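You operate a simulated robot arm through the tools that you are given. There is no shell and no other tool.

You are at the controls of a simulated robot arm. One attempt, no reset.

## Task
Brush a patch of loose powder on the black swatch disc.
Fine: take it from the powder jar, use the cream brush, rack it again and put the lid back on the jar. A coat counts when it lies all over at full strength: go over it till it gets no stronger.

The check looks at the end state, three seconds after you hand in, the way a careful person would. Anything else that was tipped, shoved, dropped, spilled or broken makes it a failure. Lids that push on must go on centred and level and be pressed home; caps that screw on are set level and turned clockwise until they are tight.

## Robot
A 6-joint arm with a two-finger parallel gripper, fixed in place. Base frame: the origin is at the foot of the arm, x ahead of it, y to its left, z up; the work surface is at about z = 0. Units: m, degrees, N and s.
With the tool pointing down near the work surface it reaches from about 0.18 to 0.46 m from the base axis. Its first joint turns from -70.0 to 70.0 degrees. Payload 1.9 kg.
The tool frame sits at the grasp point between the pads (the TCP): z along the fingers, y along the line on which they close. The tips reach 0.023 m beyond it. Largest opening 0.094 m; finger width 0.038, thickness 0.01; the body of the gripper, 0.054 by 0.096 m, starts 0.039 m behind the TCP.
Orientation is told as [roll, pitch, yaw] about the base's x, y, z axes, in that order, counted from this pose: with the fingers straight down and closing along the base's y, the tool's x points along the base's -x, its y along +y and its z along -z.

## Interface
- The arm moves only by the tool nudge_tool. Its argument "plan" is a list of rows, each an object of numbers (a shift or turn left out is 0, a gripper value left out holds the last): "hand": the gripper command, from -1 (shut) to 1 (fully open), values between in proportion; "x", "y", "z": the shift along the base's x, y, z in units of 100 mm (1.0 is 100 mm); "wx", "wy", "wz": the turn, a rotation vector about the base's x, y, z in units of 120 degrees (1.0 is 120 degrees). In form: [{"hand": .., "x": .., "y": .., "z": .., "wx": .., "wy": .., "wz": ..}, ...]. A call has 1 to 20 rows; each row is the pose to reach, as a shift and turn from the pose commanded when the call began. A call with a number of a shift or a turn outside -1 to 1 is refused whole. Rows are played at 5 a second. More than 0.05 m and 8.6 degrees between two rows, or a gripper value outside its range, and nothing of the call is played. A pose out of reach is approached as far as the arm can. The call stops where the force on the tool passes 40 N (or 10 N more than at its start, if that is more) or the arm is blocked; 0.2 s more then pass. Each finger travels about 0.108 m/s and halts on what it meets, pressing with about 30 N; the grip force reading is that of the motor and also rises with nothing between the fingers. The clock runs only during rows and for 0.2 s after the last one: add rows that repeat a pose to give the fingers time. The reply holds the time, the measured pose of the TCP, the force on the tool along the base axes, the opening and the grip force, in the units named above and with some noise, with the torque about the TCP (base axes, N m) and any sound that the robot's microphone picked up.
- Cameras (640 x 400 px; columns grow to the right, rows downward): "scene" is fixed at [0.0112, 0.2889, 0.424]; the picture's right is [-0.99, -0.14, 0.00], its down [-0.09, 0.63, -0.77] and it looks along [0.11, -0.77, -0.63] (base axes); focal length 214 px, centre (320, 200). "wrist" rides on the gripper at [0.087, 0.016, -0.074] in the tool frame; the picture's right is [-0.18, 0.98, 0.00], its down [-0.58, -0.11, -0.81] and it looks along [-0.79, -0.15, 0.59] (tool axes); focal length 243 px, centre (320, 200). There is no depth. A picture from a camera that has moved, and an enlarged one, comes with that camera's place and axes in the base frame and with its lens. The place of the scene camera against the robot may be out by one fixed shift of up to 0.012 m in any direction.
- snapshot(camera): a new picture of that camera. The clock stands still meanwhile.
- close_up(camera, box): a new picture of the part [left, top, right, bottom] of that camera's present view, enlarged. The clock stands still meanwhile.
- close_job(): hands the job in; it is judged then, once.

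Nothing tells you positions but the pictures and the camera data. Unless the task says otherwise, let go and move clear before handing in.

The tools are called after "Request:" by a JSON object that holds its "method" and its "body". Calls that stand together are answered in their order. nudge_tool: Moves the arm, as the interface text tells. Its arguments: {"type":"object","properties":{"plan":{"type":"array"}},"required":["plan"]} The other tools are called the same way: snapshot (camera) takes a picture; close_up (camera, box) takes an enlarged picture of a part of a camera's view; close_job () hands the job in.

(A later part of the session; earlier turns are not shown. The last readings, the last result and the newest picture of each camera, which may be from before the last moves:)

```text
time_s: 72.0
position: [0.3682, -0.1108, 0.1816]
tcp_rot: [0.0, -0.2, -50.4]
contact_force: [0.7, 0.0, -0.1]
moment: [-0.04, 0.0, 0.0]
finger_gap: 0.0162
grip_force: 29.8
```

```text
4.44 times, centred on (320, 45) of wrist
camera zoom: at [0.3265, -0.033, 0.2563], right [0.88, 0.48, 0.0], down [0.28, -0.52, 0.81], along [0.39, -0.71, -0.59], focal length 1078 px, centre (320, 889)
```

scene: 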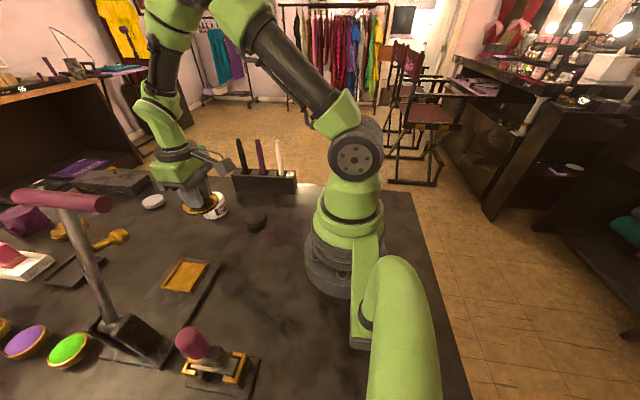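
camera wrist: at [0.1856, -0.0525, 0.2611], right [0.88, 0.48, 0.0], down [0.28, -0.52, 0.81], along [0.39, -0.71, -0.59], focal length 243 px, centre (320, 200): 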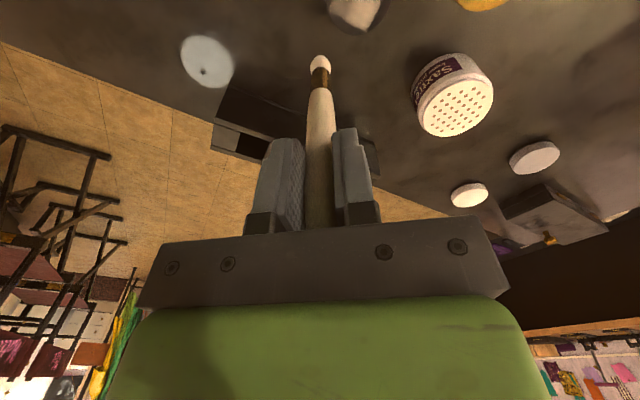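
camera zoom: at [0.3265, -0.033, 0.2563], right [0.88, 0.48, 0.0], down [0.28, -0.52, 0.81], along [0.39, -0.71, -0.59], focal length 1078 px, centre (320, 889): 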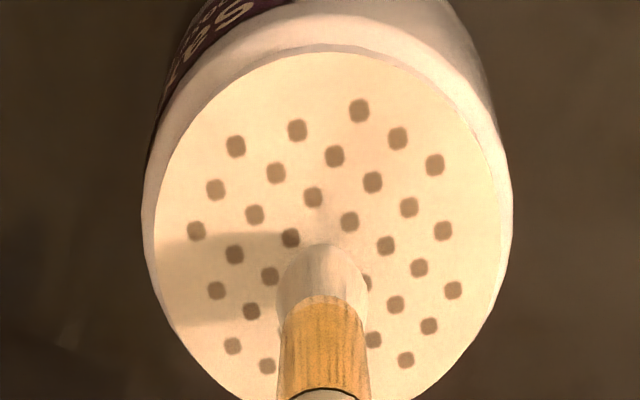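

Request:
{"method": "nudge_tool", "body": {"plan": [{"z": -0.01}, {"z": -0.015}, {"z": -0.015}]}}

Request:
{"method": "nudge_tool", "body": {"plan": [{"z": 0.02}, {"z": 0.15}, {"z": 0.3}, {"z": 0.4}, {"z": 0.4}]}}

Request:
{"method": "close_up", "body": {"camera": "wrist", "box": [260, 0, 380, 90]}}

Request:
{"method": "close_up", "body": {"camera": "scene", "box": [190, 150, 250, 220]}}

```text
time_s: 72.8
position: [0.3698, -0.111, 0.1787]
tcp_rot: [0.0, -0.3, -50.5]
contact_force: [0.4, 0.1, -1.0]
moment: [0.02, 0.0, -0.01]
finger_gap: 0.016
grip_force: 30.1
```

```text
time_s: 74.0
position: [0.3695, -0.1114, 0.2203]
tcp_rot: [0.1, -0.1, -50.4]
contact_force: [0.7, -0.4, 0.3]
moment: [-0.01, 0.01, 0.06]
finger_gap: 0.016
grip_force: 30.0
```

```text
4.44 times, centred on (320, 45) of wrist
camera zoom: at [0.3271, -0.0343, 0.2956], right [0.88, 0.48, 0.0], down [0.28, -0.52, 0.81], along [0.39, -0.71, -0.59], focal length 1078 px, centre (320, 889)
```

zoom: 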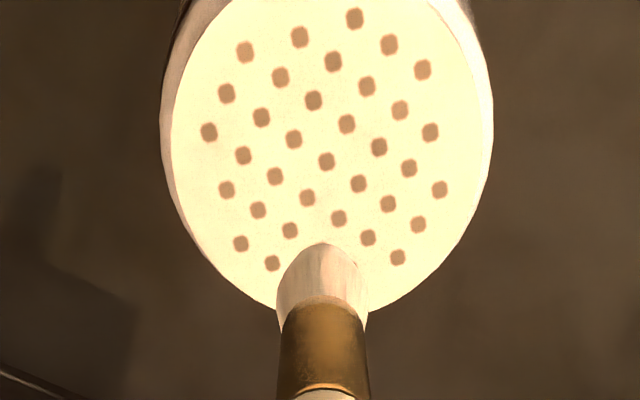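

```text
5.71 times, centred on (220, 185) of scene
camera zoom: at [0.0112, 0.2889, 0.424], right [-0.99, -0.14, 0.0], down [-0.09, 0.63, -0.77], along [0.11, -0.77, -0.63], focal length 1226 px, centre (891, 286)
```

zoom: 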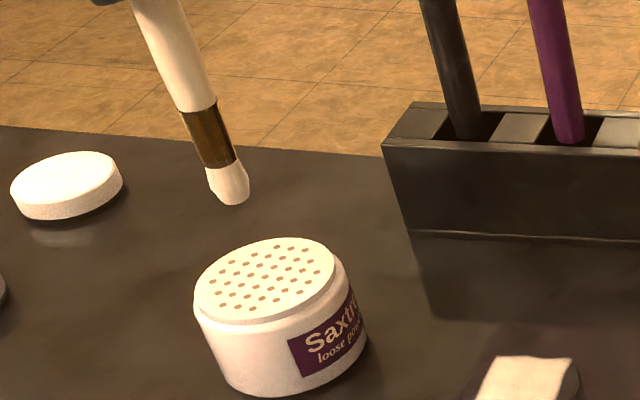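

No force registered this time, so the brush may have slid up slightly in the grip and missed. I'll step down until a light contact registers.

Request:
{"method": "nudge_tool", "body": {"plan": [{"z": -0.15}, {"z": -0.3}, {"z": -0.4}, {"z": -0.42}, {"z": -0.42}]}}

Request:
{"method": "nudge_tool", "body": {"plan": [{"z": -0.01}, {"z": -0.01}]}}

Request:
{"method": "nudge_tool", "body": {"plan": [{"z": -0.01}, {"z": -0.01}]}}

Request:
{"method": "close_up", "body": {"camera": "scene", "box": [190, 170, 250, 220]}}

```text
time_s: 75.2
position: [0.3697, -0.1119, 0.179]
tcp_rot: [0.2, -0.2, -50.5]
contact_force: [-0.6, 0.1, 7.8]
moment: [-0.01, 0.14, -0.02]
finger_gap: 0.0161
grip_force: 29.7
```

```text
time_s: 75.8
position: [0.37, -0.111, 0.1767]
tcp_rot: [0.1, -0.3, -50.5]
contact_force: [-1.1, -0.6, 21.8]
moment: [-0.19, 0.19, 0.0]
finger_gap: 0.0163
grip_force: 30.3
```

```text
time_s: 76.4
position: [0.3697, -0.1109, 0.1759]
tcp_rot: [0.1, -0.3, -50.5]
contact_force: [0.5, -2.0, 21.8]
moment: [-0.28, -0.16, 0.01]
finger_gap: 0.0161
grip_force: 30.1
```

```text
8.00 times, centred on (220, 195) of scene
camera zoom: at [0.0112, 0.2889, 0.424], right [-0.99, -0.14, 0.0], down [-0.09, 0.63, -0.77], along [0.11, -0.77, -0.63], focal length 1716 px, centre (1120, 240)
```

zoom: 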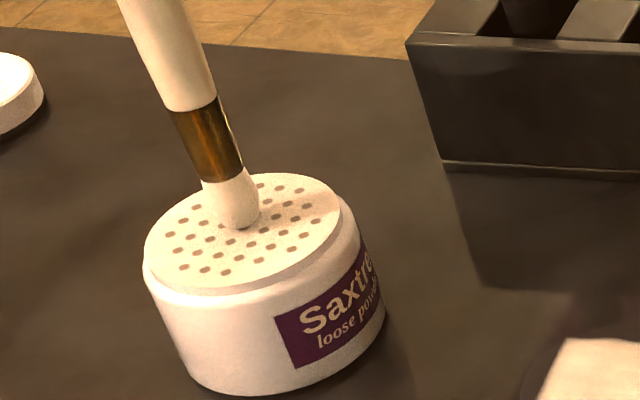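

I have firm contact, so the brush is reloaded. The grip lets the brush slide at about 22 N, which makes it a few mm shorter below the TCP now. I'll return to the disc and find light contact again.

Request:
{"method": "nudge_tool", "body": {"plan": [{"z": 0.1}, {"z": 0.3}, {"z": 0.44}, {"z": 0.44, "x": -0.25, "y": 0.05}, {"z": 0.44, "x": -0.5, "y": 0.1}, {"z": 0.44, "x": -0.75, "y": 0.15}, {"z": 0.44, "x": -1.0, "y": 0.2}, {"z": 0.44, "x": -1.0, "y": 0.2}]}}

Request:
{"method": "nudge_tool", "body": {"plan": [{"x": -0.15, "y": 0.01}, {"x": -0.28, "y": 0.017}, {"x": -0.28, "y": 0.017, "z": -0.25}, {"x": -0.28, "y": 0.017, "z": -0.5}, {"x": -0.28, "y": 0.017, "z": -0.7}, {"x": -0.28, "y": 0.017, "z": -0.73}, {"x": -0.28, "y": 0.017, "z": -0.73}]}}

Request:
{"method": "close_up", "body": {"camera": "wrist", "box": [260, 0, 380, 80]}}

Request:
{"method": "close_up", "body": {"camera": "scene", "box": [235, 190, 285, 235]}}

```text
time_s: 78.2
position: [0.2694, -0.0909, 0.2201]
tcp_rot: [0.0, -0.1, -50.5]
contact_force: [-0.4, -0.1, -1.1]
moment: [0.01, 0.0, 0.01]
finger_gap: 0.0163
grip_force: 29.8
```

```text
time_s: 79.8
position: [0.2428, -0.0884, 0.147]
tcp_rot: [0.0, -0.2, -50.5]
contact_force: [-0.3, 0.2, -1.1]
moment: [0.01, 0.05, 0.01]
finger_gap: 0.0162
grip_force: 29.7
```

```text
5.00 times, centred on (320, 40) of wrist
camera zoom: at [0.1992, -0.0114, 0.2222], right [0.88, 0.48, 0.0], down [0.28, -0.52, 0.81], along [0.39, -0.71, -0.59], focal length 1213 px, centre (320, 1000)
```

zoom: 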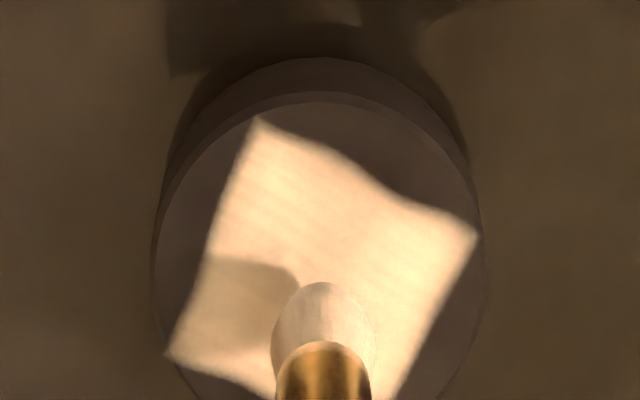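

```text
8.89 times, centred on (260, 212) of scene
camera zoom: at [0.0112, 0.2889, 0.424], right [-0.99, -0.14, 0.0], down [-0.09, 0.63, -0.77], along [0.11, -0.77, -0.63], focal length 1906 px, centre (853, 89)
```

zoom: 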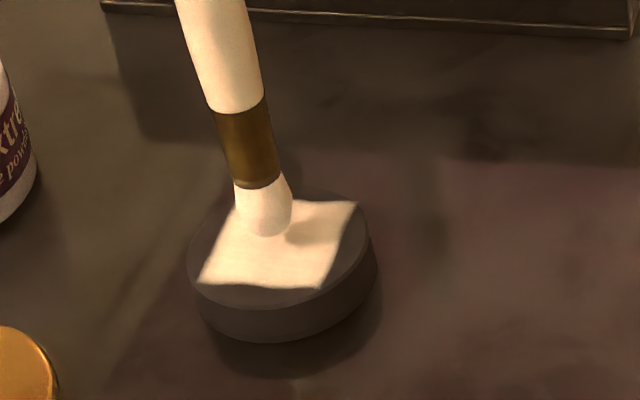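

Request:
{"method": "nudge_tool", "body": {"plan": [{"z": -0.01}, {"z": -0.015}, {"z": -0.015}]}}

Request:
{"method": "nudge_tool", "body": {"plan": [{"z": -0.01}, {"z": -0.01}]}}

```text
time_s: 80.6
position: [0.2415, -0.0889, 0.1451]
tcp_rot: [-0.1, 0.0, -50.6]
contact_force: [-0.7, 0.6, -1.3]
moment: [-0.01, 0.01, -0.03]
finger_gap: 0.0161
grip_force: 30.0
```

```text
time_s: 81.2
position: [0.2416, -0.0903, 0.1446]
tcp_rot: [0.0, -0.2, -50.5]
contact_force: [0.2, 0.0, 0.6]
moment: [0.0, -0.01, 0.03]
finger_gap: 0.0162
grip_force: 30.2
```

Request:
{"method": "nudge_tool", "body": {"plan": [{"z": -0.007}, {"z": -0.007}]}}

Request:
{"method": "nudge_tool", "body": {"plan": [{"z": -0.005}, {"z": -0.005}]}}

```text
time_s: 81.8
position: [0.2411, -0.0885, 0.1434]
tcp_rot: [0.0, -0.1, -50.5]
contact_force: [-1.3, 0.8, -0.1]
moment: [0.0, 0.0, -0.01]
finger_gap: 0.016
grip_force: 30.1
```

```text
time_s: 82.4
position: [0.2421, -0.0894, 0.1437]
tcp_rot: [0.0, -0.2, -50.5]
contact_force: [0.0, 0.4, -0.2]
moment: [0.0, 0.01, 0.0]
finger_gap: 0.016
grip_force: 30.3
```

Request:
{"method": "nudge_tool", "body": {"plan": [{"z": -0.007}, {"z": -0.007}]}}

Request:
{"method": "nudge_tool", "body": {"plan": [{"z": -0.006}, {"z": -0.006}]}}

Request:
{"method": "close_up", "body": {"camera": "scene", "box": [235, 190, 285, 235]}}

```text
time_s: 83.0
position: [0.2421, -0.09, 0.1427]
tcp_rot: [0.0, -0.2, -50.4]
contact_force: [-0.7, 1.1, 7.3]
moment: [0.16, 0.07, -0.01]
finger_gap: 0.0161
grip_force: 29.8
```

```text
time_s: 83.6
position: [0.2423, -0.0903, 0.1416]
tcp_rot: [0.1, -0.3, -50.5]
contact_force: [-0.2, -0.1, 22.0]
moment: [-0.15, -0.02, -0.06]
finger_gap: 0.0161
grip_force: 29.7
```

```text
8.89 times, centred on (260, 212) of scene
camera zoom: at [0.0112, 0.2889, 0.424], right [-0.99, -0.14, 0.0], down [-0.09, 0.63, -0.77], along [0.11, -0.77, -0.63], focal length 1906 px, centre (853, 89)
```

zoom: 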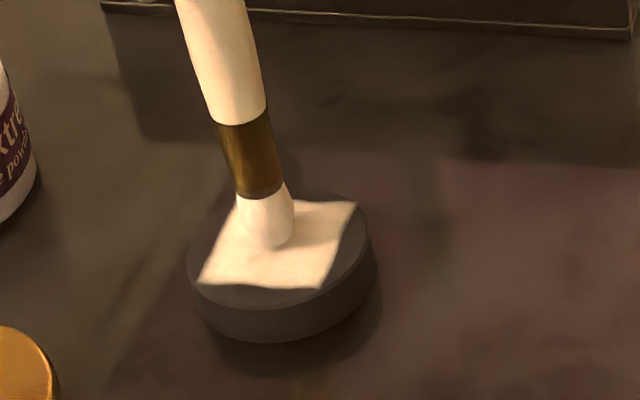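

Contact is found with zero force near z 0.1430. I'll ease to a light touch and sweep the whole patch again.

Request:
{"method": "nudge_tool", "body": {"plan": [{"z": 0.006}, {"z": 0.006, "x": 0.08, "y": -0.08}, {"z": 0.006, "x": 0.15, "y": -0.15}, {"z": 0.006, "x": 0.15, "y": 0.0}, {"z": 0.006, "x": 0.15, "y": 0.15}, {"z": 0.006, "x": 0.08, "y": 0.15}, {"z": 0.006, "x": 0.08, "y": 0.0}, {"z": 0.006, "x": 0.08, "y": -0.15}, {"z": 0.006, "x": 0.0, "y": -0.15}, {"z": 0.006, "x": 0.0, "y": 0.0}, {"z": 0.006, "x": 0.0, "y": 0.15}, {"z": 0.006, "x": -0.08, "y": 0.15}, {"z": 0.006, "x": -0.08, "y": 0.0}, {"z": 0.006, "x": -0.08, "y": -0.15}, {"z": 0.006, "x": -0.15, "y": -0.15}, {"z": 0.006, "x": -0.15, "y": 0.0}, {"z": 0.006, "x": -0.15, "y": 0.15}, {"z": 0.006, "x": 0.0, "y": 0.0}]}}

Request:
{"method": "nudge_tool", "body": {"plan": [{"z": 0.1, "y": -0.05}, {"z": 0.25, "y": -0.15}, {"z": 0.4, "y": -0.3}, {"z": 0.4, "y": -0.4}, {"z": 0.4, "y": -0.4}]}}

Request:
{"method": "close_up", "body": {"camera": "scene", "box": [235, 190, 285, 235]}}

Request:
{"method": "close_up", "body": {"camera": "wrist", "box": [260, 0, 380, 80]}}

```text
time_s: 87.4
position: [0.2437, -0.0884, 0.1417]
tcp_rot: [0.0, -0.2, -50.6]
contact_force: [0.6, 0.1, -0.9]
moment: [0.02, 0.02, 0.0]
finger_gap: 0.0161
grip_force: 29.5
```

```text
time_s: 88.6
position: [0.2423, -0.1305, 0.182]
tcp_rot: [0.1, -0.2, -50.5]
contact_force: [-0.3, -0.3, -0.7]
moment: [0.02, 0.01, 0.0]
finger_gap: 0.0162
grip_force: 30.0
```

```text
8.89 times, centred on (260, 212) of scene
camera zoom: at [0.0112, 0.2889, 0.424], right [-0.99, -0.14, 0.0], down [-0.09, 0.63, -0.77], along [0.11, -0.77, -0.63], focal length 1906 px, centre (853, 89)
```

zoom: 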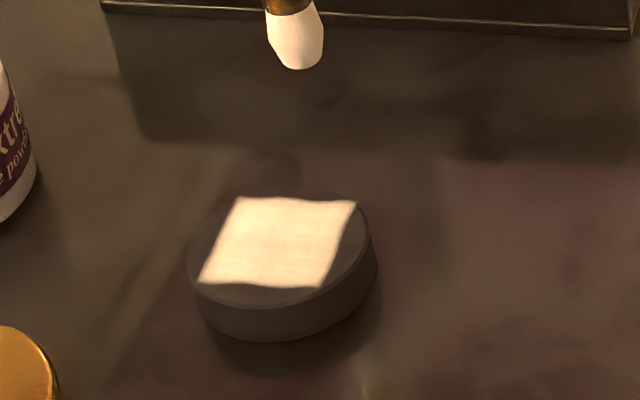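

```text
5.00 times, centred on (320, 40) of wrist
camera zoom: at [0.2, -0.0518, 0.2576], right [0.88, 0.48, 0.0], down [0.28, -0.52, 0.81], along [0.39, -0.71, -0.59], focal length 1213 px, centre (320, 1000)
```

zoom: 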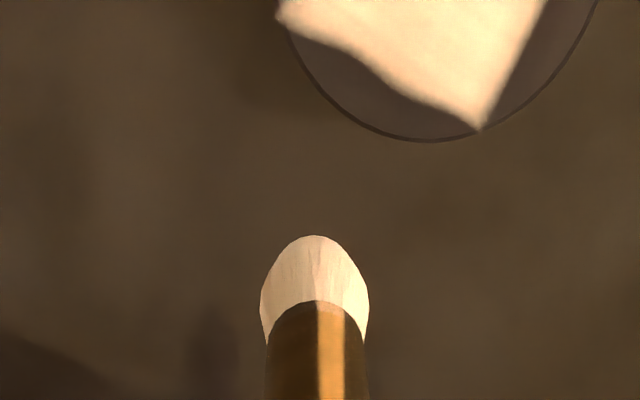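

The patch looks the same as before the reload, so it seems to be at full strength. I'll zoom in to check it's even and see how the brush sits in the grip.

Request:
{"method": "close_up", "body": {"camera": "scene", "box": [245, 205, 275, 230]}}

Request:
{"method": "snapshot", "body": {"camera": "wrist"}}

Request:
{"method": "close_up", "body": {"camera": "wrist", "box": [310, 0, 390, 40]}}

```text
16.00 times, centred on (260, 218) of scene
camera zoom: at [0.0112, 0.2889, 0.424], right [-0.99, -0.14, 0.0], down [-0.09, 0.63, -0.77], along [0.11, -0.77, -0.63], focal length 3432 px, centre (1280, -80)
```

zoom: 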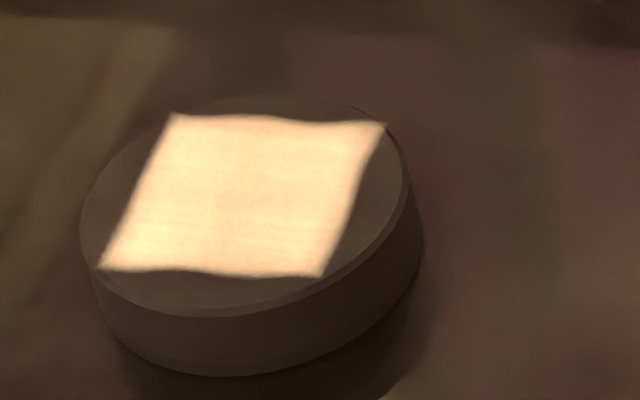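

```text
taken
camera wrist: at [0.2, -0.0518, 0.2576], right [0.88, 0.48, 0.0], down [0.28, -0.52, 0.81], along [0.39, -0.71, -0.59], focal length 243 px, centre (320, 200)
```

wrist: 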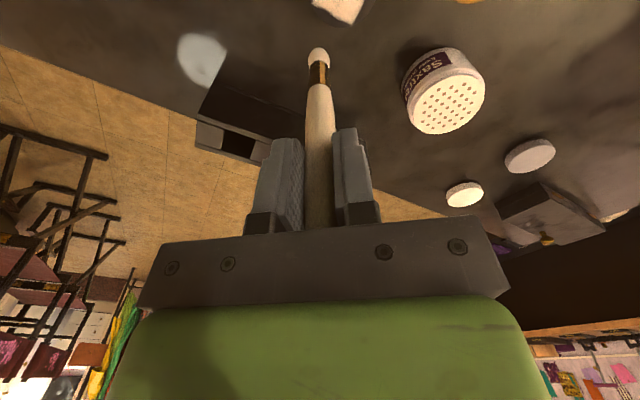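

```text
8.00 times, centred on (350, 20) of wrist
camera zoom: at [0.2, -0.0518, 0.2576], right [0.88, 0.48, 0.0], down [0.28, -0.52, 0.81], along [0.39, -0.71, -0.59], focal length 1941 px, centre (80, 1640)
```

zoom: 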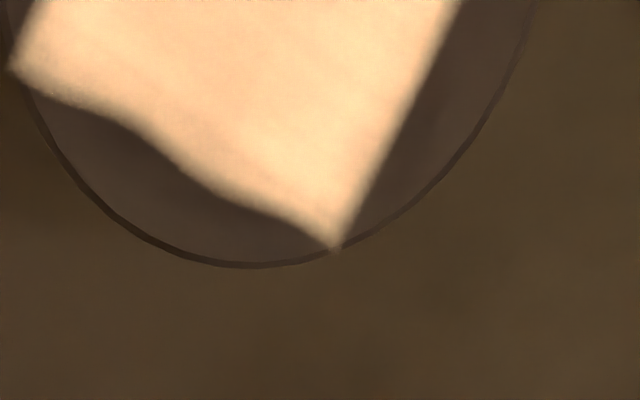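

The coat looks even. As a check, I'll make one more pass at slightly firmer contact, corrected for the brush's small lean, and compare at the same zoom.

Request:
{"method": "nudge_tool", "body": {"plan": [{"y": 0.2, "z": -0.1}, {"y": 0.35, "x": 0.03, "z": -0.25}, {"y": 0.35, "x": 0.03, "z": -0.38}, {"y": 0.35, "x": 0.03, "z": -0.405}, {"y": 0.2, "x": 0.18, "z": -0.405}, {"y": 0.2, "x": 0.03, "z": -0.405}, {"y": 0.2, "x": -0.12, "z": -0.405}, {"y": 0.27, "x": -0.12, "z": -0.405}, {"y": 0.27, "x": 0.03, "z": -0.405}, {"y": 0.27, "x": 0.18, "z": -0.405}, {"y": 0.35, "x": 0.18, "z": -0.405}, {"y": 0.35, "x": 0.03, "z": -0.405}, {"y": 0.35, "x": -0.12, "z": -0.405}, {"y": 0.42, "x": -0.12, "z": -0.405}, {"y": 0.42, "x": 0.03, "z": -0.405}, {"y": 0.42, "x": 0.18, "z": -0.405}, {"y": 0.5, "x": 0.18, "z": -0.405}, {"y": 0.5, "x": 0.03, "z": -0.405}, {"y": 0.5, "x": -0.12, "z": -0.405}, {"y": 0.35, "x": 0.03, "z": -0.405}]}}

Request:
{"method": "nudge_tool", "body": {"plan": [{"z": 0.1, "y": -0.05}, {"z": 0.25, "y": -0.15}, {"z": 0.4, "y": -0.3}, {"z": 0.5, "y": -0.4}, {"z": 0.5, "y": -0.4}]}}

Request:
{"method": "close_up", "body": {"camera": "scene", "box": [245, 205, 275, 230]}}

Request:
{"method": "close_up", "body": {"camera": "wrist", "box": [260, 0, 380, 80]}}

Request:
{"method": "snapshot", "body": {"camera": "scene"}}

```text
time_s: 92.8
position: [0.2438, -0.0947, 0.1421]
tcp_rot: [0.0, -0.3, -50.5]
contact_force: [-0.8, 0.1, 0.0]
moment: [0.05, 0.04, -0.01]
finger_gap: 0.0159
grip_force: 30.2
```

```text
time_s: 94.0
position: [0.2447, -0.1346, 0.1898]
tcp_rot: [0.0, -0.2, -50.4]
contact_force: [-0.4, 0.0, -0.3]
moment: [0.01, 0.02, 0.02]
finger_gap: 0.0162
grip_force: 30.1
```

```text
16.00 times, centred on (260, 218) of scene
camera zoom: at [0.0112, 0.2889, 0.424], right [-0.99, -0.14, 0.0], down [-0.09, 0.63, -0.77], along [0.11, -0.77, -0.63], focal length 3432 px, centre (1280, -80)
```

zoom: 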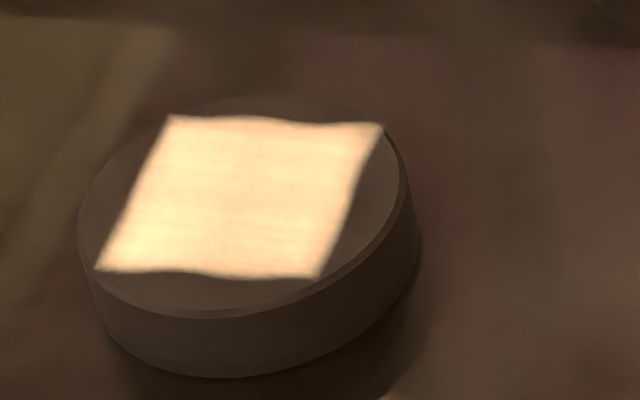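

```text
5.00 times, centred on (320, 40) of wrist
camera zoom: at [0.202, -0.0572, 0.2661], right [0.88, 0.48, 0.0], down [0.28, -0.52, 0.81], along [0.39, -0.71, -0.59], focal length 1213 px, centre (320, 1000)
```

zoom: 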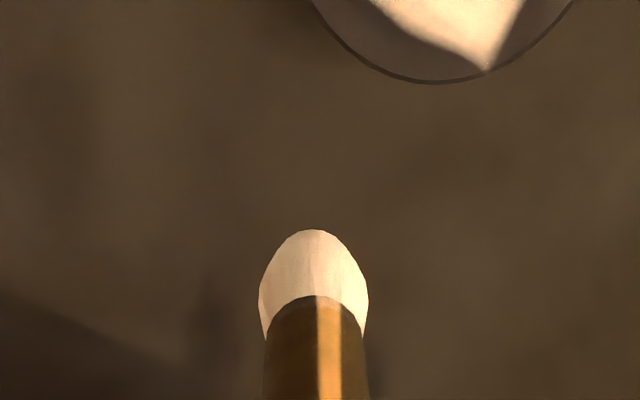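

```text
taken
```

scene: 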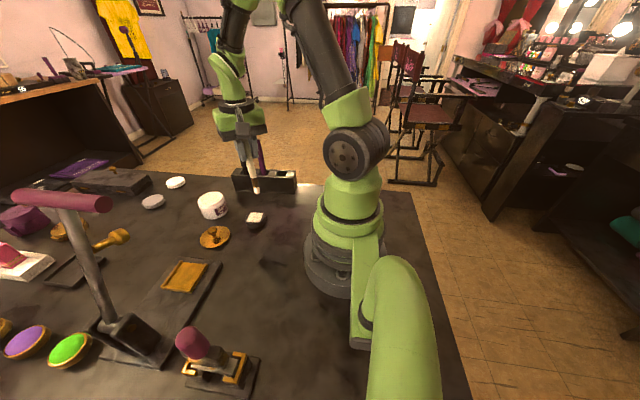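

The patch didn't change with another pass, so the coat is at full strength. The brush leans about 5° in the grip toward the camera. I'll raise it, tilt the tool to bring it upright, and go above its slot.

Request:
{"method": "nudge_tool", "body": {"plan": [{"z": 0.2}, {"z": 0.4, "x": -0.15, "wx": -0.01, "wy": -0.008}, {"z": 0.55, "x": -0.3, "wx": -0.02, "wy": -0.016}, {"z": 0.55, "x": -0.389, "wx": -0.031, "wy": -0.0254}, {"z": 0.55, "x": -0.389, "wx": -0.031, "wy": -0.0254, "y": -0.2}, {"z": 0.55, "x": -0.389, "wx": -0.031, "wy": -0.0254, "y": -0.4}, {"z": 0.55, "x": -0.389, "wx": -0.031, "wy": -0.0254, "y": -0.5}, {"z": 0.55, "x": -0.389, "wx": -0.031, "wy": -0.0254, "y": -0.5}]}}

Request:
{"method": "snapshot", "body": {"camera": "wrist"}}

Request:
{"method": "close_up", "body": {"camera": "scene", "box": [220, 110, 310, 210]}}

```text
time_s: 95.8
position: [0.2062, -0.1837, 0.2454]
tcp_rot: [-0.1, -5.0, -50.6]
contact_force: [0.4, 0.3, 0.1]
moment: [0.02, -0.01, -0.02]
finger_gap: 0.016
grip_force: 29.9
```

```text
taken
camera wrist: at [0.1603, -0.102, 0.3146], right [0.88, 0.48, 0.02], down [0.24, -0.46, 0.85], along [0.42, -0.74, -0.52], focal length 243 px, centre (320, 200)
```

wrist: 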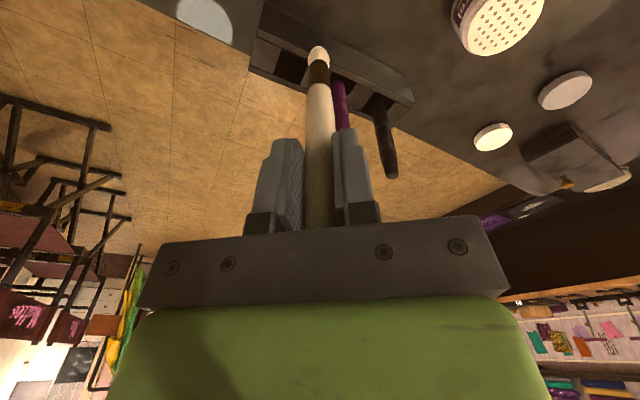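

```text
4.00 times, centred on (265, 160) of scene
camera zoom: at [0.0112, 0.2889, 0.424], right [-0.99, -0.14, 0.0], down [-0.09, 0.63, -0.77], along [0.11, -0.77, -0.63], focal length 858 px, centre (540, 360)
```

zoom: 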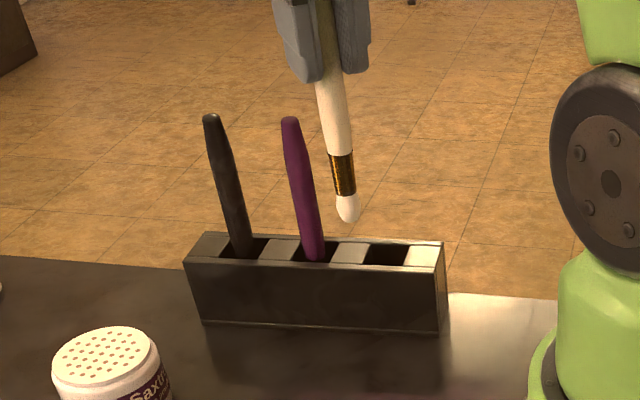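

The brush is close to upright now. I'll move over the slot and check before inserting.

Request:
{"method": "nudge_tool", "body": {"plan": [{"y": -0.2}, {"y": -0.4, "x": -0.01}, {"y": -0.528, "x": -0.015}, {"y": -0.528, "x": -0.015, "z": -0.2}, {"y": -0.528, "x": -0.015, "z": -0.4}, {"y": -0.528, "x": -0.015, "z": -0.4}]}}

Request:
{"method": "snapshot", "body": {"camera": "wrist"}}

Request:
{"method": "close_up", "body": {"camera": "wrist", "box": [240, 0, 400, 120]}}

Request:
{"method": "close_up", "body": {"camera": "scene", "box": [220, 120, 310, 210]}}

```text
time_s: 97.2
position: [0.2053, -0.2373, 0.2067]
tcp_rot: [0.0, -5.0, -50.5]
contact_force: [-0.1, -0.5, -0.1]
moment: [0.03, 0.03, 0.01]
finger_gap: 0.0159
grip_force: 30.3
```

```text
taken
camera wrist: at [0.1583, -0.1549, 0.2745], right [0.88, 0.48, 0.02], down [0.24, -0.46, 0.85], along [0.42, -0.74, -0.52], focal length 243 px, centre (320, 200)
```

wrist: 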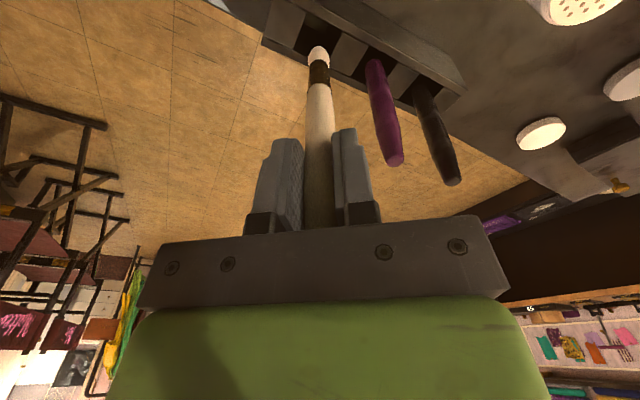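

```text
3.33 times, centred on (320, 60) of wrist
camera zoom: at [0.1583, -0.1549, 0.2745], right [0.88, 0.48, 0.02], down [0.24, -0.46, 0.85], along [0.42, -0.74, -0.52], focal length 809 px, centre (320, 667)
```

zoom: 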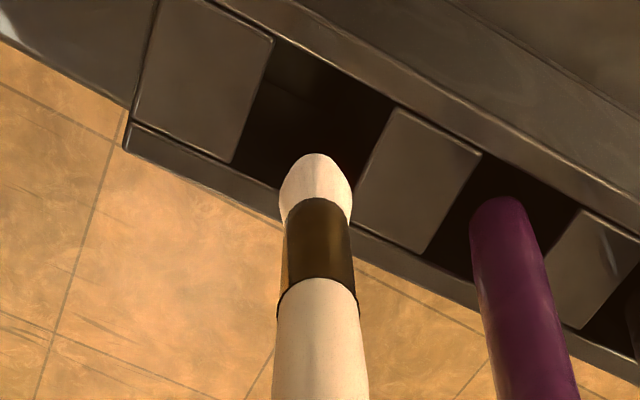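

```text
4.44 times, centred on (265, 165) of scene
camera zoom: at [0.0112, 0.2889, 0.424], right [-0.99, -0.14, 0.0], down [-0.09, 0.63, -0.77], along [0.11, -0.77, -0.63], focal length 953 px, centre (564, 356)
```

zoom: 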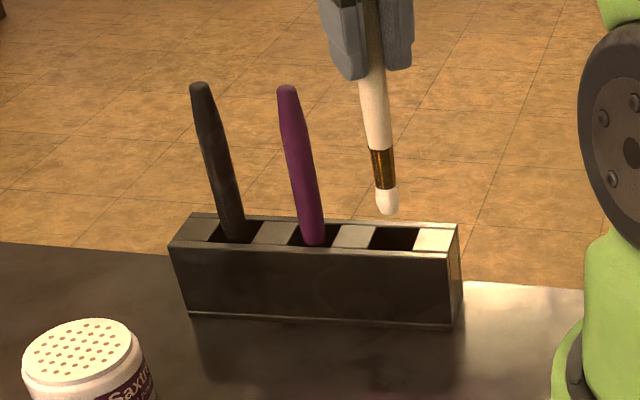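

The tip is over the slot, within about 2 mm of its centre. I'll lower it in.

Request:
{"method": "nudge_tool", "body": {"plan": [{"y": -0.015, "x": 0.005, "z": -0.1}, {"y": -0.015, "x": 0.005, "z": -0.2}, {"y": -0.015, "x": 0.005, "z": -0.3}, {"y": -0.015, "x": 0.005, "z": -0.4}, {"y": -0.015, "x": 0.005, "z": -0.5}, {"y": -0.015, "x": 0.005, "z": -0.58}, {"y": -0.015, "x": 0.005, "z": -0.62}, {"y": -0.015, "x": 0.005, "z": -0.62}]}}

Request:
{"method": "close_up", "body": {"camera": "scene", "box": [220, 120, 310, 210]}}

Request:
{"method": "snapshot", "body": {"camera": "wrist"}}

```text
time_s: 99.0
position: [0.2044, -0.2387, 0.1443]
tcp_rot: [-0.1, -5.0, -50.5]
contact_force: [-0.4, 0.6, -0.2]
moment: [0.01, -0.03, 0.01]
finger_gap: 0.0165
grip_force: 30.1
```

```text
4.44 times, centred on (265, 165) of scene
camera zoom: at [0.0112, 0.2889, 0.424], right [-0.99, -0.14, 0.0], down [-0.09, 0.63, -0.77], along [0.11, -0.77, -0.63], focal length 953 px, centre (564, 356)
```

zoom: 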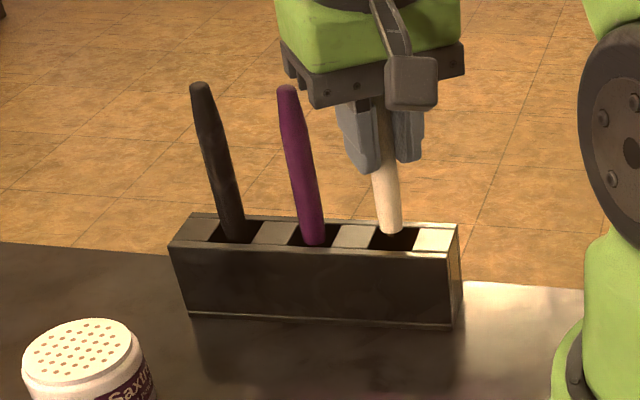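

```text
taken
camera wrist: at [0.1587, -0.1556, 0.2123], right [0.88, 0.48, 0.02], down [0.24, -0.46, 0.85], along [0.42, -0.74, -0.52], focal length 243 px, centre (320, 200)
```

wrist: 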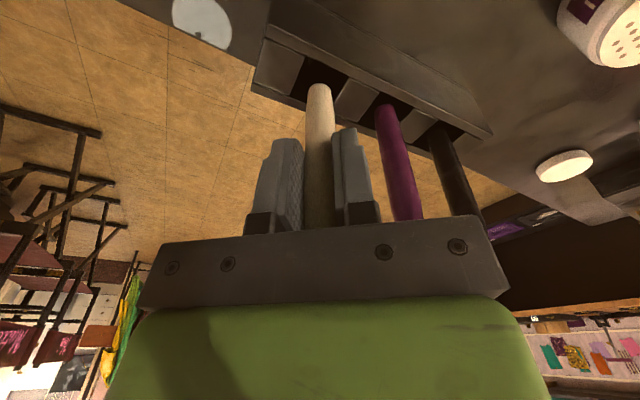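

The brush is in the slot. I'll lower it the last few mm until it touches bottom.

Request:
{"method": "nudge_tool", "body": {"plan": [{"z": -0.02}, {"z": -0.04}, {"z": -0.04}]}}

Request:
{"method": "nudge_tool", "body": {"plan": [{"z": -0.01}, {"z": -0.02}, {"z": -0.02}]}}

Request:
{"method": "nudge_tool", "body": {"plan": [{"z": -0.01}, {"z": -0.01}]}}

```text
time_s: 99.8
position: [0.2038, -0.2391, 0.1414]
tcp_rot: [0.0, -5.0, -50.5]
contact_force: [-0.5, -0.9, 0.2]
moment: [-0.01, -0.01, 0.02]
finger_gap: 0.016
grip_force: 30.4
```

```text
time_s: 100.6
position: [0.2055, -0.2376, 0.1387]
tcp_rot: [0.0, -5.1, -50.5]
contact_force: [-0.2, -0.6, -0.1]
moment: [0.02, -0.03, -0.01]
finger_gap: 0.0161
grip_force: 29.5
```

```text
time_s: 101.2
position: [0.2053, -0.239, 0.137]
tcp_rot: [0.0, -5.1, -50.5]
contact_force: [0.1, -0.1, 0.0]
moment: [-0.01, 0.0, 0.04]
finger_gap: 0.0162
grip_force: 30.4
```

Request:
{"method": "nudge_tool", "body": {"plan": [{"z": -0.01}, {"z": -0.01}]}}

Request:
{"method": "nudge_tool", "body": {"plan": [{"z": -0.01}, {"z": -0.01}]}}

Request:
{"method": "close_up", "body": {"camera": "scene", "box": [220, 120, 310, 210]}}

```text
time_s: 101.8
position: [0.2049, -0.2379, 0.1363]
tcp_rot: [0.0, -5.0, -50.5]
contact_force: [-0.4, 0.1, 0.9]
moment: [-0.04, 0.01, -0.01]
finger_gap: 0.0159
grip_force: 29.9
```

```text
time_s: 102.4
position: [0.2041, -0.238, 0.1363]
tcp_rot: [0.0, -5.0, -50.5]
contact_force: [-0.2, -0.5, -1.1]
moment: [0.04, 0.03, -0.02]
finger_gap: 0.0158
grip_force: 29.6
```

```text
4.44 times, centred on (265, 165) of scene
camera zoom: at [0.0112, 0.2889, 0.424], right [-0.99, -0.14, 0.0], down [-0.09, 0.63, -0.77], along [0.11, -0.77, -0.63], focal length 953 px, centre (564, 356)
```

zoom: 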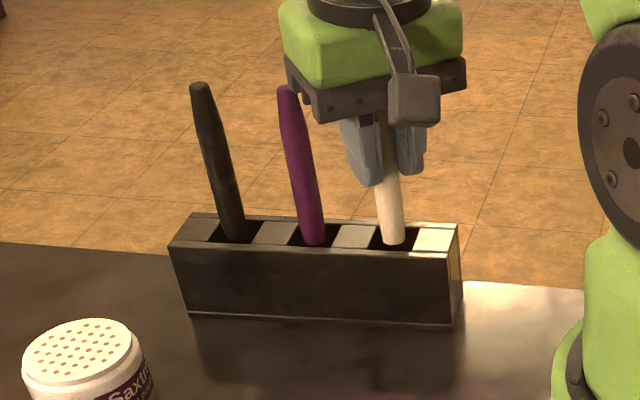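

Request:
{"method": "nudge_tool", "body": {"plan": [{"z": -0.01}, {"z": -0.01}]}}

Request:
{"method": "nudge_tool", "body": {"plan": [{"z": -0.01}, {"z": -0.01}]}}

Request:
{"method": "nudge_tool", "body": {"plan": [{"z": -0.007}, {"z": -0.007}]}}

```text
time_s: 103.0
position: [0.2032, -0.2386, 0.1351]
tcp_rot: [0.0, -5.0, -50.4]
contact_force: [-0.3, -0.3, 0.3]
moment: [-0.03, 0.01, 0.03]
finger_gap: 0.0162
grip_force: 30.3
```

```text
time_s: 103.6
position: [0.2048, -0.2384, 0.1336]
tcp_rot: [0.0, -5.0, -50.6]
contact_force: [-0.5, -0.4, -0.8]
moment: [0.0, -0.03, 0.02]
finger_gap: 0.016
grip_force: 30.0
```

```text
time_s: 104.2
position: [0.2056, -0.2388, 0.1328]
tcp_rot: [0.0, -5.0, -50.5]
contact_force: [0.5, 0.2, -0.3]
moment: [0.01, -0.03, 0.01]
finger_gap: 0.0161
grip_force: 30.1
```

Request:
{"method": "close_up", "body": {"camera": "scene", "box": [220, 110, 310, 200]}}

Request:
{"method": "close_up", "body": {"camera": "wrist", "box": [240, 60, 400, 240]}}

```text
4.44 times, centred on (265, 155) of scene
camera zoom: at [0.0112, 0.2889, 0.424], right [-0.99, -0.14, 0.0], down [-0.09, 0.63, -0.77], along [0.11, -0.77, -0.63], focal length 953 px, centre (564, 400)
```

zoom: 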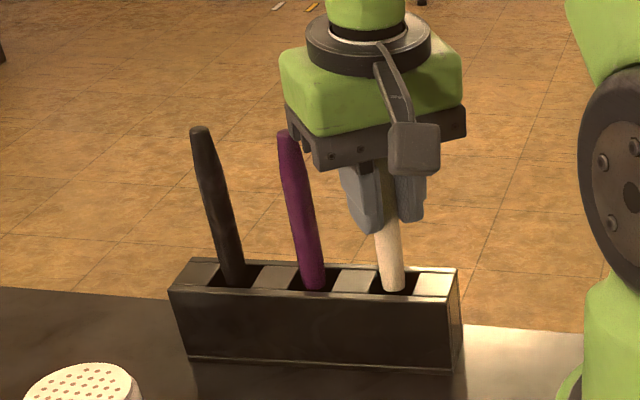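

```text
2.22 times, centred on (320, 150) of wrist
camera zoom: at [0.1586, -0.1566, 0.2006], right [0.88, 0.48, 0.02], down [0.24, -0.46, 0.85], along [0.42, -0.74, -0.52], focal length 539 px, centre (320, 311)
```

zoom: 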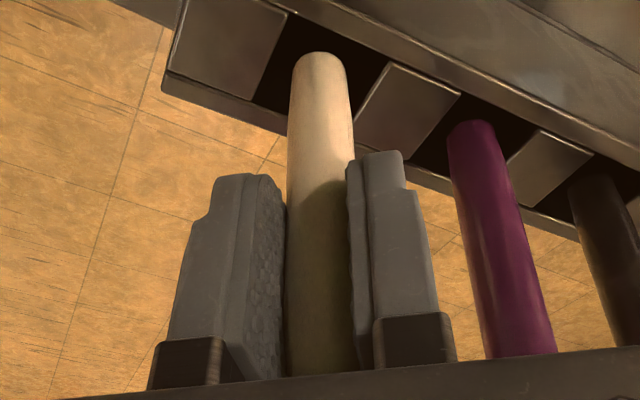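

The brush now sits at about its original height. I'll ease down a little more to feel the bottom.

Request:
{"method": "nudge_tool", "body": {"plan": [{"z": -0.007}, {"z": -0.007}]}}

Request:
{"method": "nudge_tool", "body": {"plan": [{"z": -0.007}, {"z": -0.007}]}}

```text
time_s: 104.8
position: [0.2048, -0.2388, 0.1315]
tcp_rot: [0.0, -5.1, -50.5]
contact_force: [0.7, 0.3, 0.1]
moment: [-0.02, 0.01, 0.01]
finger_gap: 0.016
grip_force: 30.0
```

```text
time_s: 105.4
position: [0.2038, -0.2394, 0.1311]
tcp_rot: [0.0, -5.0, -50.6]
contact_force: [-0.3, -0.2, 0.0]
moment: [-0.01, -0.04, 0.01]
finger_gap: 0.0161
grip_force: 30.3
```

Request:
{"method": "nudge_tool", "body": {"plan": [{"z": -0.008}, {"z": -0.008}]}}

Request:
{"method": "nudge_tool", "body": {"plan": [{"z": -0.008}, {"z": -0.008}]}}

Request:
{"method": "nudge_tool", "body": {"plan": [{"z": -0.008}, {"z": -0.008}]}}

Request:
{"method": "close_up", "body": {"camera": "scene", "box": [250, 120, 305, 190]}}

```text
time_s: 106.0
position: [0.2042, -0.2384, 0.131]
tcp_rot: [0.0, -4.9, -50.5]
contact_force: [-1.2, -0.7, 5.2]
moment: [0.0, 0.12, 0.0]
finger_gap: 0.0164
grip_force: 30.0
```

```text
time_s: 106.6
position: [0.2043, -0.2387, 0.1317]
tcp_rot: [0.0, -5.1, -50.6]
contact_force: [-2.5, 3.3, 24.1]
moment: [0.29, 0.32, 0.02]
finger_gap: 0.016
grip_force: 29.9
```

```text
time_s: 107.2
position: [0.2055, -0.2402, 0.131]
tcp_rot: [0.0, -5.2, -50.4]
contact_force: [-0.5, -1.5, 31.8]
moment: [-0.12, -0.13, 0.0]
finger_gap: 0.0162
grip_force: 30.1
```

```text
5.71 times, centred on (278, 155) of scene
camera zoom: at [0.0112, 0.289, 0.424], right [-0.99, -0.14, 0.0], down [-0.09, 0.63, -0.77], along [0.11, -0.77, -0.63], focal length 1226 px, centre (563, 457)
```

zoom: 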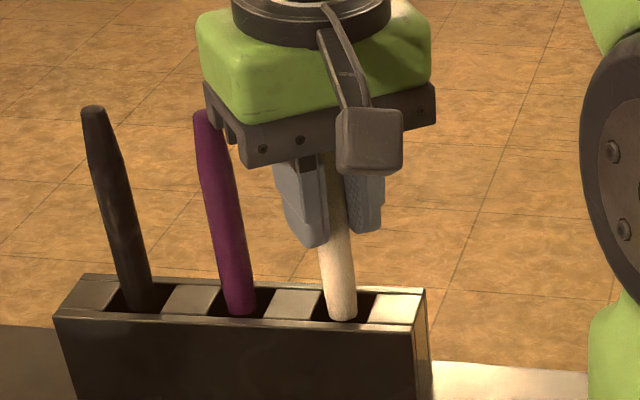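

The brush is on the bottom of the slot. I'll ease off the force, then open just enough to release.

Request:
{"method": "nudge_tool", "body": {"plan": [{"z": 0.01}, {"z": 0.015}, {"z": 0.015}]}}

Request:
{"method": "nudge_tool", "body": {"plan": [{"hand": -0.6}, {"hand": -0.5}, {"hand": -0.4}, {"hand": -0.25}, {"hand": -0.1}, {"hand": -0.1}]}}

Request:
{"method": "snapshot", "body": {"camera": "wrist"}}

Request:
{"method": "close_up", "body": {"camera": "scene", "box": [250, 120, 305, 190]}}

```text
time_s: 108.0
position: [0.2031, -0.238, 0.1325]
tcp_rot: [0.0, -4.7, -50.5]
contact_force: [1.3, -0.7, 2.2]
moment: [-0.03, -0.1, -0.02]
finger_gap: 0.016
grip_force: 30.0
```

```text
time_s: 109.4
position: [0.204, -0.2384, 0.1314]
tcp_rot: [-0.1, -5.1, -50.5]
contact_force: [-0.6, 0.8, 4.6]
moment: [-0.01, 0.02, -0.01]
finger_gap: 0.0425
grip_force: 0.1
```

```text
taken
camera wrist: at [0.1582, -0.1563, 0.1993], right [0.88, 0.48, 0.02], down [0.24, -0.46, 0.85], along [0.42, -0.74, -0.52], focal length 243 px, centre (320, 200)
```

wrist: 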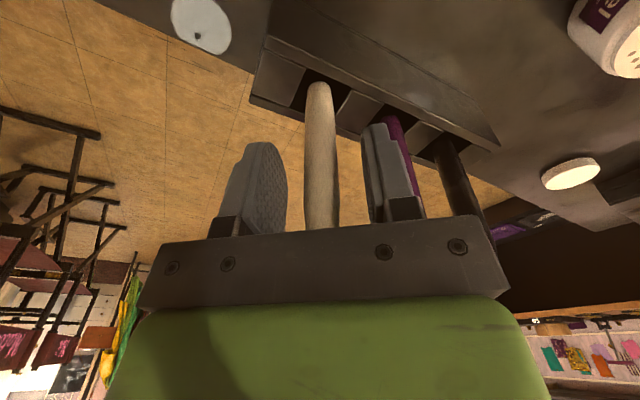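

```text
5.71 times, centred on (278, 155) of scene
camera zoom: at [0.0112, 0.2889, 0.424], right [-0.99, -0.14, 0.0], down [-0.09, 0.63, -0.77], along [0.11, -0.77, -0.63], focal length 1226 px, centre (563, 457)
```

zoom: 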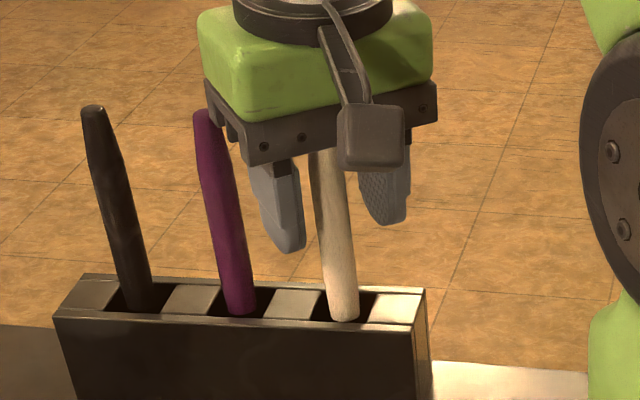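

The brush is released and standing at its original height, with the palm lightly touching its top. I'll rise straight up.

Request:
{"method": "nudge_tool", "body": {"plan": [{"z": 0.03}, {"z": 0.1}, {"z": 0.25}, {"z": 0.45}, {"z": 0.7}, {"z": 0.95}, {"z": 0.95}]}}

Request:
{"method": "snapshot", "body": {"camera": "wrist"}}

Request:
{"method": "close_up", "body": {"camera": "scene", "box": [220, 110, 310, 200]}}

```text
time_s: 111.0
position: [0.2032, -0.2384, 0.2259]
tcp_rot: [0.0, -5.0, -50.5]
contact_force: [1.1, -0.5, 0.6]
moment: [0.0, 0.01, 0.02]
finger_gap: 0.0426
grip_force: 0.0
```

```text
taken
camera wrist: at [0.1569, -0.1562, 0.2934], right [0.87, 0.48, 0.02], down [0.24, -0.46, 0.85], along [0.42, -0.74, -0.52], focal length 243 px, centre (320, 200)
```

wrist: 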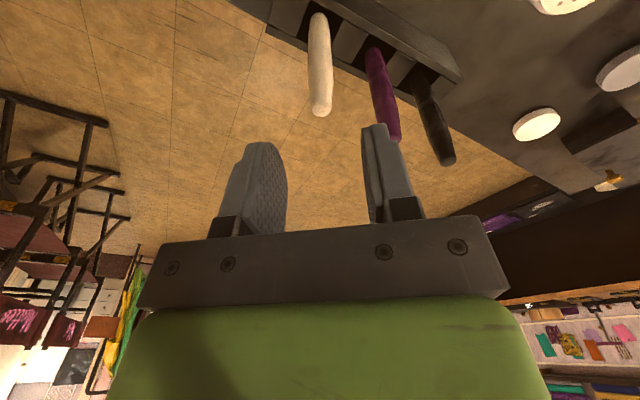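

```text
4.44 times, centred on (265, 155) of scene
camera zoom: at [0.0112, 0.2889, 0.424], right [-0.99, -0.14, 0.0], down [-0.09, 0.63, -0.77], along [0.11, -0.77, -0.63], focal length 953 px, centre (564, 400)
```

zoom: 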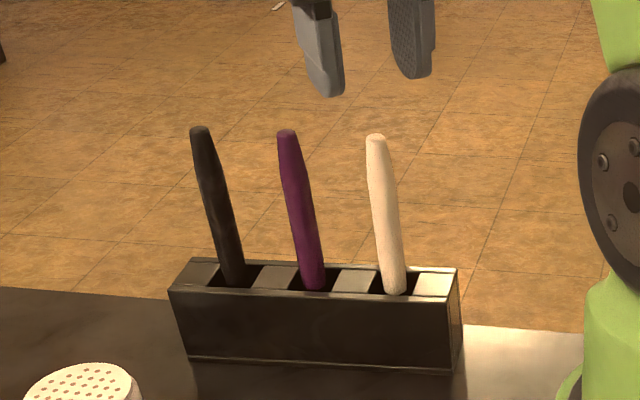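

The cream brush stands in its slot just as before. Next I'll undo the tilt and yaw and go back to the lid at (0.320,-0.020).

Request:
{"method": "nudge_tool", "body": {"plan": [{"wx": 0.01, "wy": 0.008, "y": 0.15}, {"wx": 0.02, "wy": 0.016, "y": 0.35}, {"wx": 0.031, "wy": 0.0254, "y": 0.55}, {"wx": 0.031, "wy": 0.0254, "y": 0.75, "x": 0.2}, {"wx": 0.031, "wy": 0.0254, "y": 0.95, "x": 0.4}, {"wx": 0.031, "wy": 0.0254, "y": 1.0, "x": 0.6}, {"wx": 0.031, "wy": 0.0254, "y": 1.0, "x": 0.6}]}}

Request:
{"method": "nudge_tool", "body": {"plan": [{"wz": 0.06, "y": 0.2, "x": 0.1}, {"wz": 0.12, "y": 0.4, "x": 0.2}, {"wz": 0.18, "y": 0.6, "x": 0.3}, {"wz": 0.24, "y": 0.8, "x": 0.4}, {"wz": 0.3, "y": 1.0, "x": 0.5}, {"wz": 0.36, "y": 1.0, "x": 0.55}, {"wz": 0.42, "y": 1.0, "x": 0.55}, {"wz": 0.42, "y": 1.0, "x": 0.55}]}}

Request:
{"method": "snapshot", "body": {"camera": "wrist"}}

```text
time_s: 112.6
position: [0.2634, -0.1379, 0.2251]
tcp_rot: [0.1, -0.2, -50.5]
contact_force: [-0.4, -0.1, 0.2]
moment: [-0.01, 0.0, -0.02]
finger_gap: 0.0425
grip_force: 0.1
```

```text
time_s: 114.4
position: [0.3193, -0.039, 0.2257]
tcp_rot: [0.0, -0.1, 0.1]
contact_force: [0.1, 0.0, 0.0]
moment: [0.03, -0.01, 0.0]
finger_gap: 0.0422
grip_force: 0.0
```

```text
taken
camera wrist: at [0.2333, -0.0216, 0.3008], right [0.18, 0.98, 0.0], down [0.58, -0.11, 0.81], along [0.79, -0.15, -0.59], focal length 243 px, centre (320, 200)
```

wrist: 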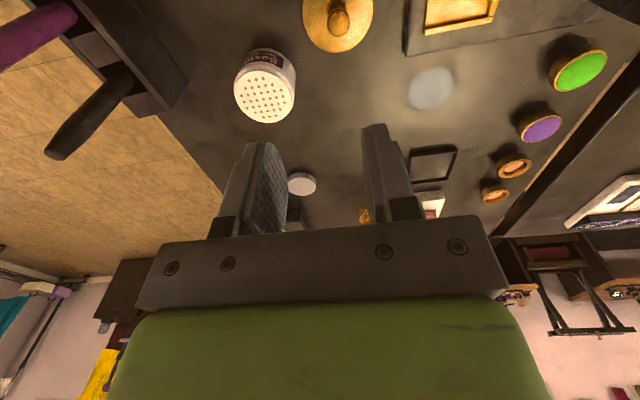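

Request:
{"method": "nudge_tool", "body": {"plan": [{"y": 0.1, "z": -0.2}, {"y": 0.193, "x": 0.01, "z": -0.4}, {"y": 0.193, "x": 0.01, "z": -0.6}, {"y": 0.193, "x": 0.01, "z": -0.8}, {"y": 0.193, "x": 0.01, "z": -1.0}, {"y": 0.193, "x": 0.01, "z": -1.0}]}}

Request:
{"method": "nudge_tool", "body": {"plan": [{"z": -0.2}, {"z": -0.4}, {"z": -0.55}, {"z": -0.65}, {"z": -0.65}]}}

Request:
{"method": "snapshot", "body": {"camera": "wrist"}}

Request:
{"method": "close_up", "body": {"camera": "wrist", "box": [220, 60, 420, 220]}}

```text
time_s: 115.8
position: [0.32, -0.0191, 0.1257]
tcp_rot: [0.0, -0.2, -0.1]
contact_force: [-0.3, -0.4, -1.0]
moment: [0.02, 0.02, -0.01]
finger_gap: 0.0425
grip_force: 0.1
```

```text
time_s: 117.0
position: [0.3215, -0.0196, 0.0607]
tcp_rot: [0.0, -0.2, -0.1]
contact_force: [0.1, -0.2, -0.5]
moment: [-0.03, 0.0, 0.01]
finger_gap: 0.0423
grip_force: 0.1
```

```text
taken
camera wrist: at [0.2342, -0.0025, 0.1363], right [0.19, 0.98, 0.0], down [0.58, -0.11, 0.81], along [0.79, -0.15, -0.59], focal length 243 px, centre (320, 200)
```

wrist: 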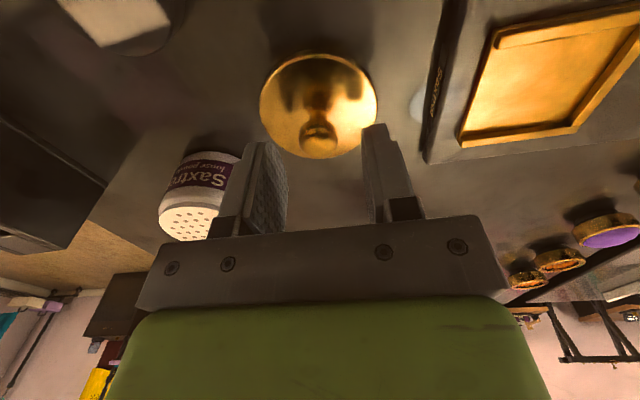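

```text
2.50 times, centred on (320, 140) of wrist
camera zoom: at [0.2342, -0.0025, 0.1363], right [0.19, 0.98, 0.0], down [0.58, -0.11, 0.81], along [0.79, -0.15, -0.59], focal length 606 px, centre (320, 350)
```

zoom: 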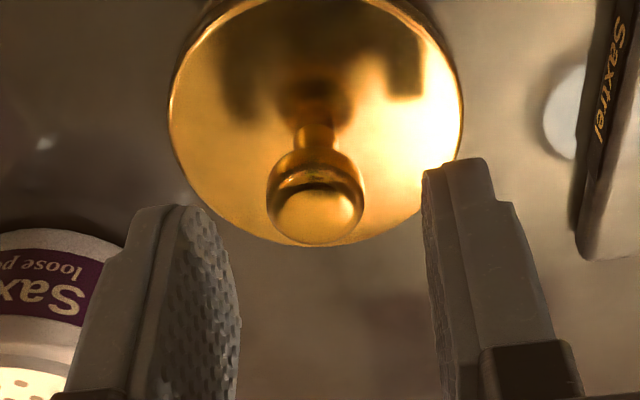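

The knob is centred. I'll lower to the previous grip height and close.

Request:
{"method": "nudge_tool", "body": {"plan": [{"z": -0.1, "hand": -0.2}, {"z": -0.2}, {"z": -0.27}, {"z": -0.295}, {"z": -0.295}, {"z": -0.295, "hand": -0.45}, {"z": -0.295, "hand": -0.6}, {"z": -0.295, "hand": -1}, {"z": -0.295, "hand": -1}, {"z": -0.295, "hand": -1}]}}

Request:
{"method": "close_up", "body": {"camera": "wrist", "box": [220, 60, 420, 220]}}

```text
time_s: 119.2
position: [0.32, -0.0202, 0.0321]
tcp_rot: [0.0, -0.2, -0.1]
contact_force: [-0.4, -0.2, -0.3]
moment: [0.02, -0.01, 0.0]
finger_gap: 0.0204
grip_force: 30.3
```

```text
2.50 times, centred on (320, 140) of wrist
camera zoom: at [0.2341, -0.0029, 0.1064], right [0.19, 0.98, 0.0], down [0.58, -0.11, 0.81], along [0.79, -0.15, -0.59], focal length 606 px, centre (320, 350)
```

zoom: 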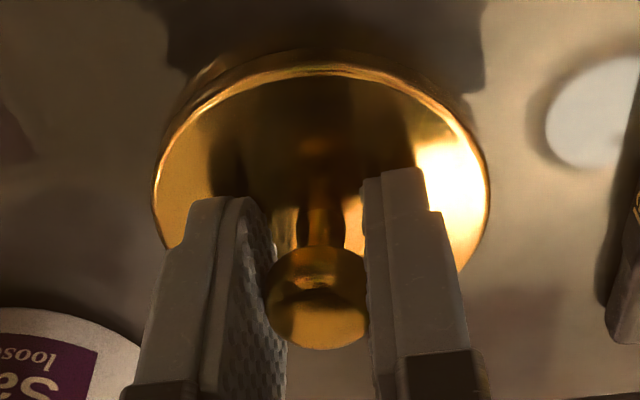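

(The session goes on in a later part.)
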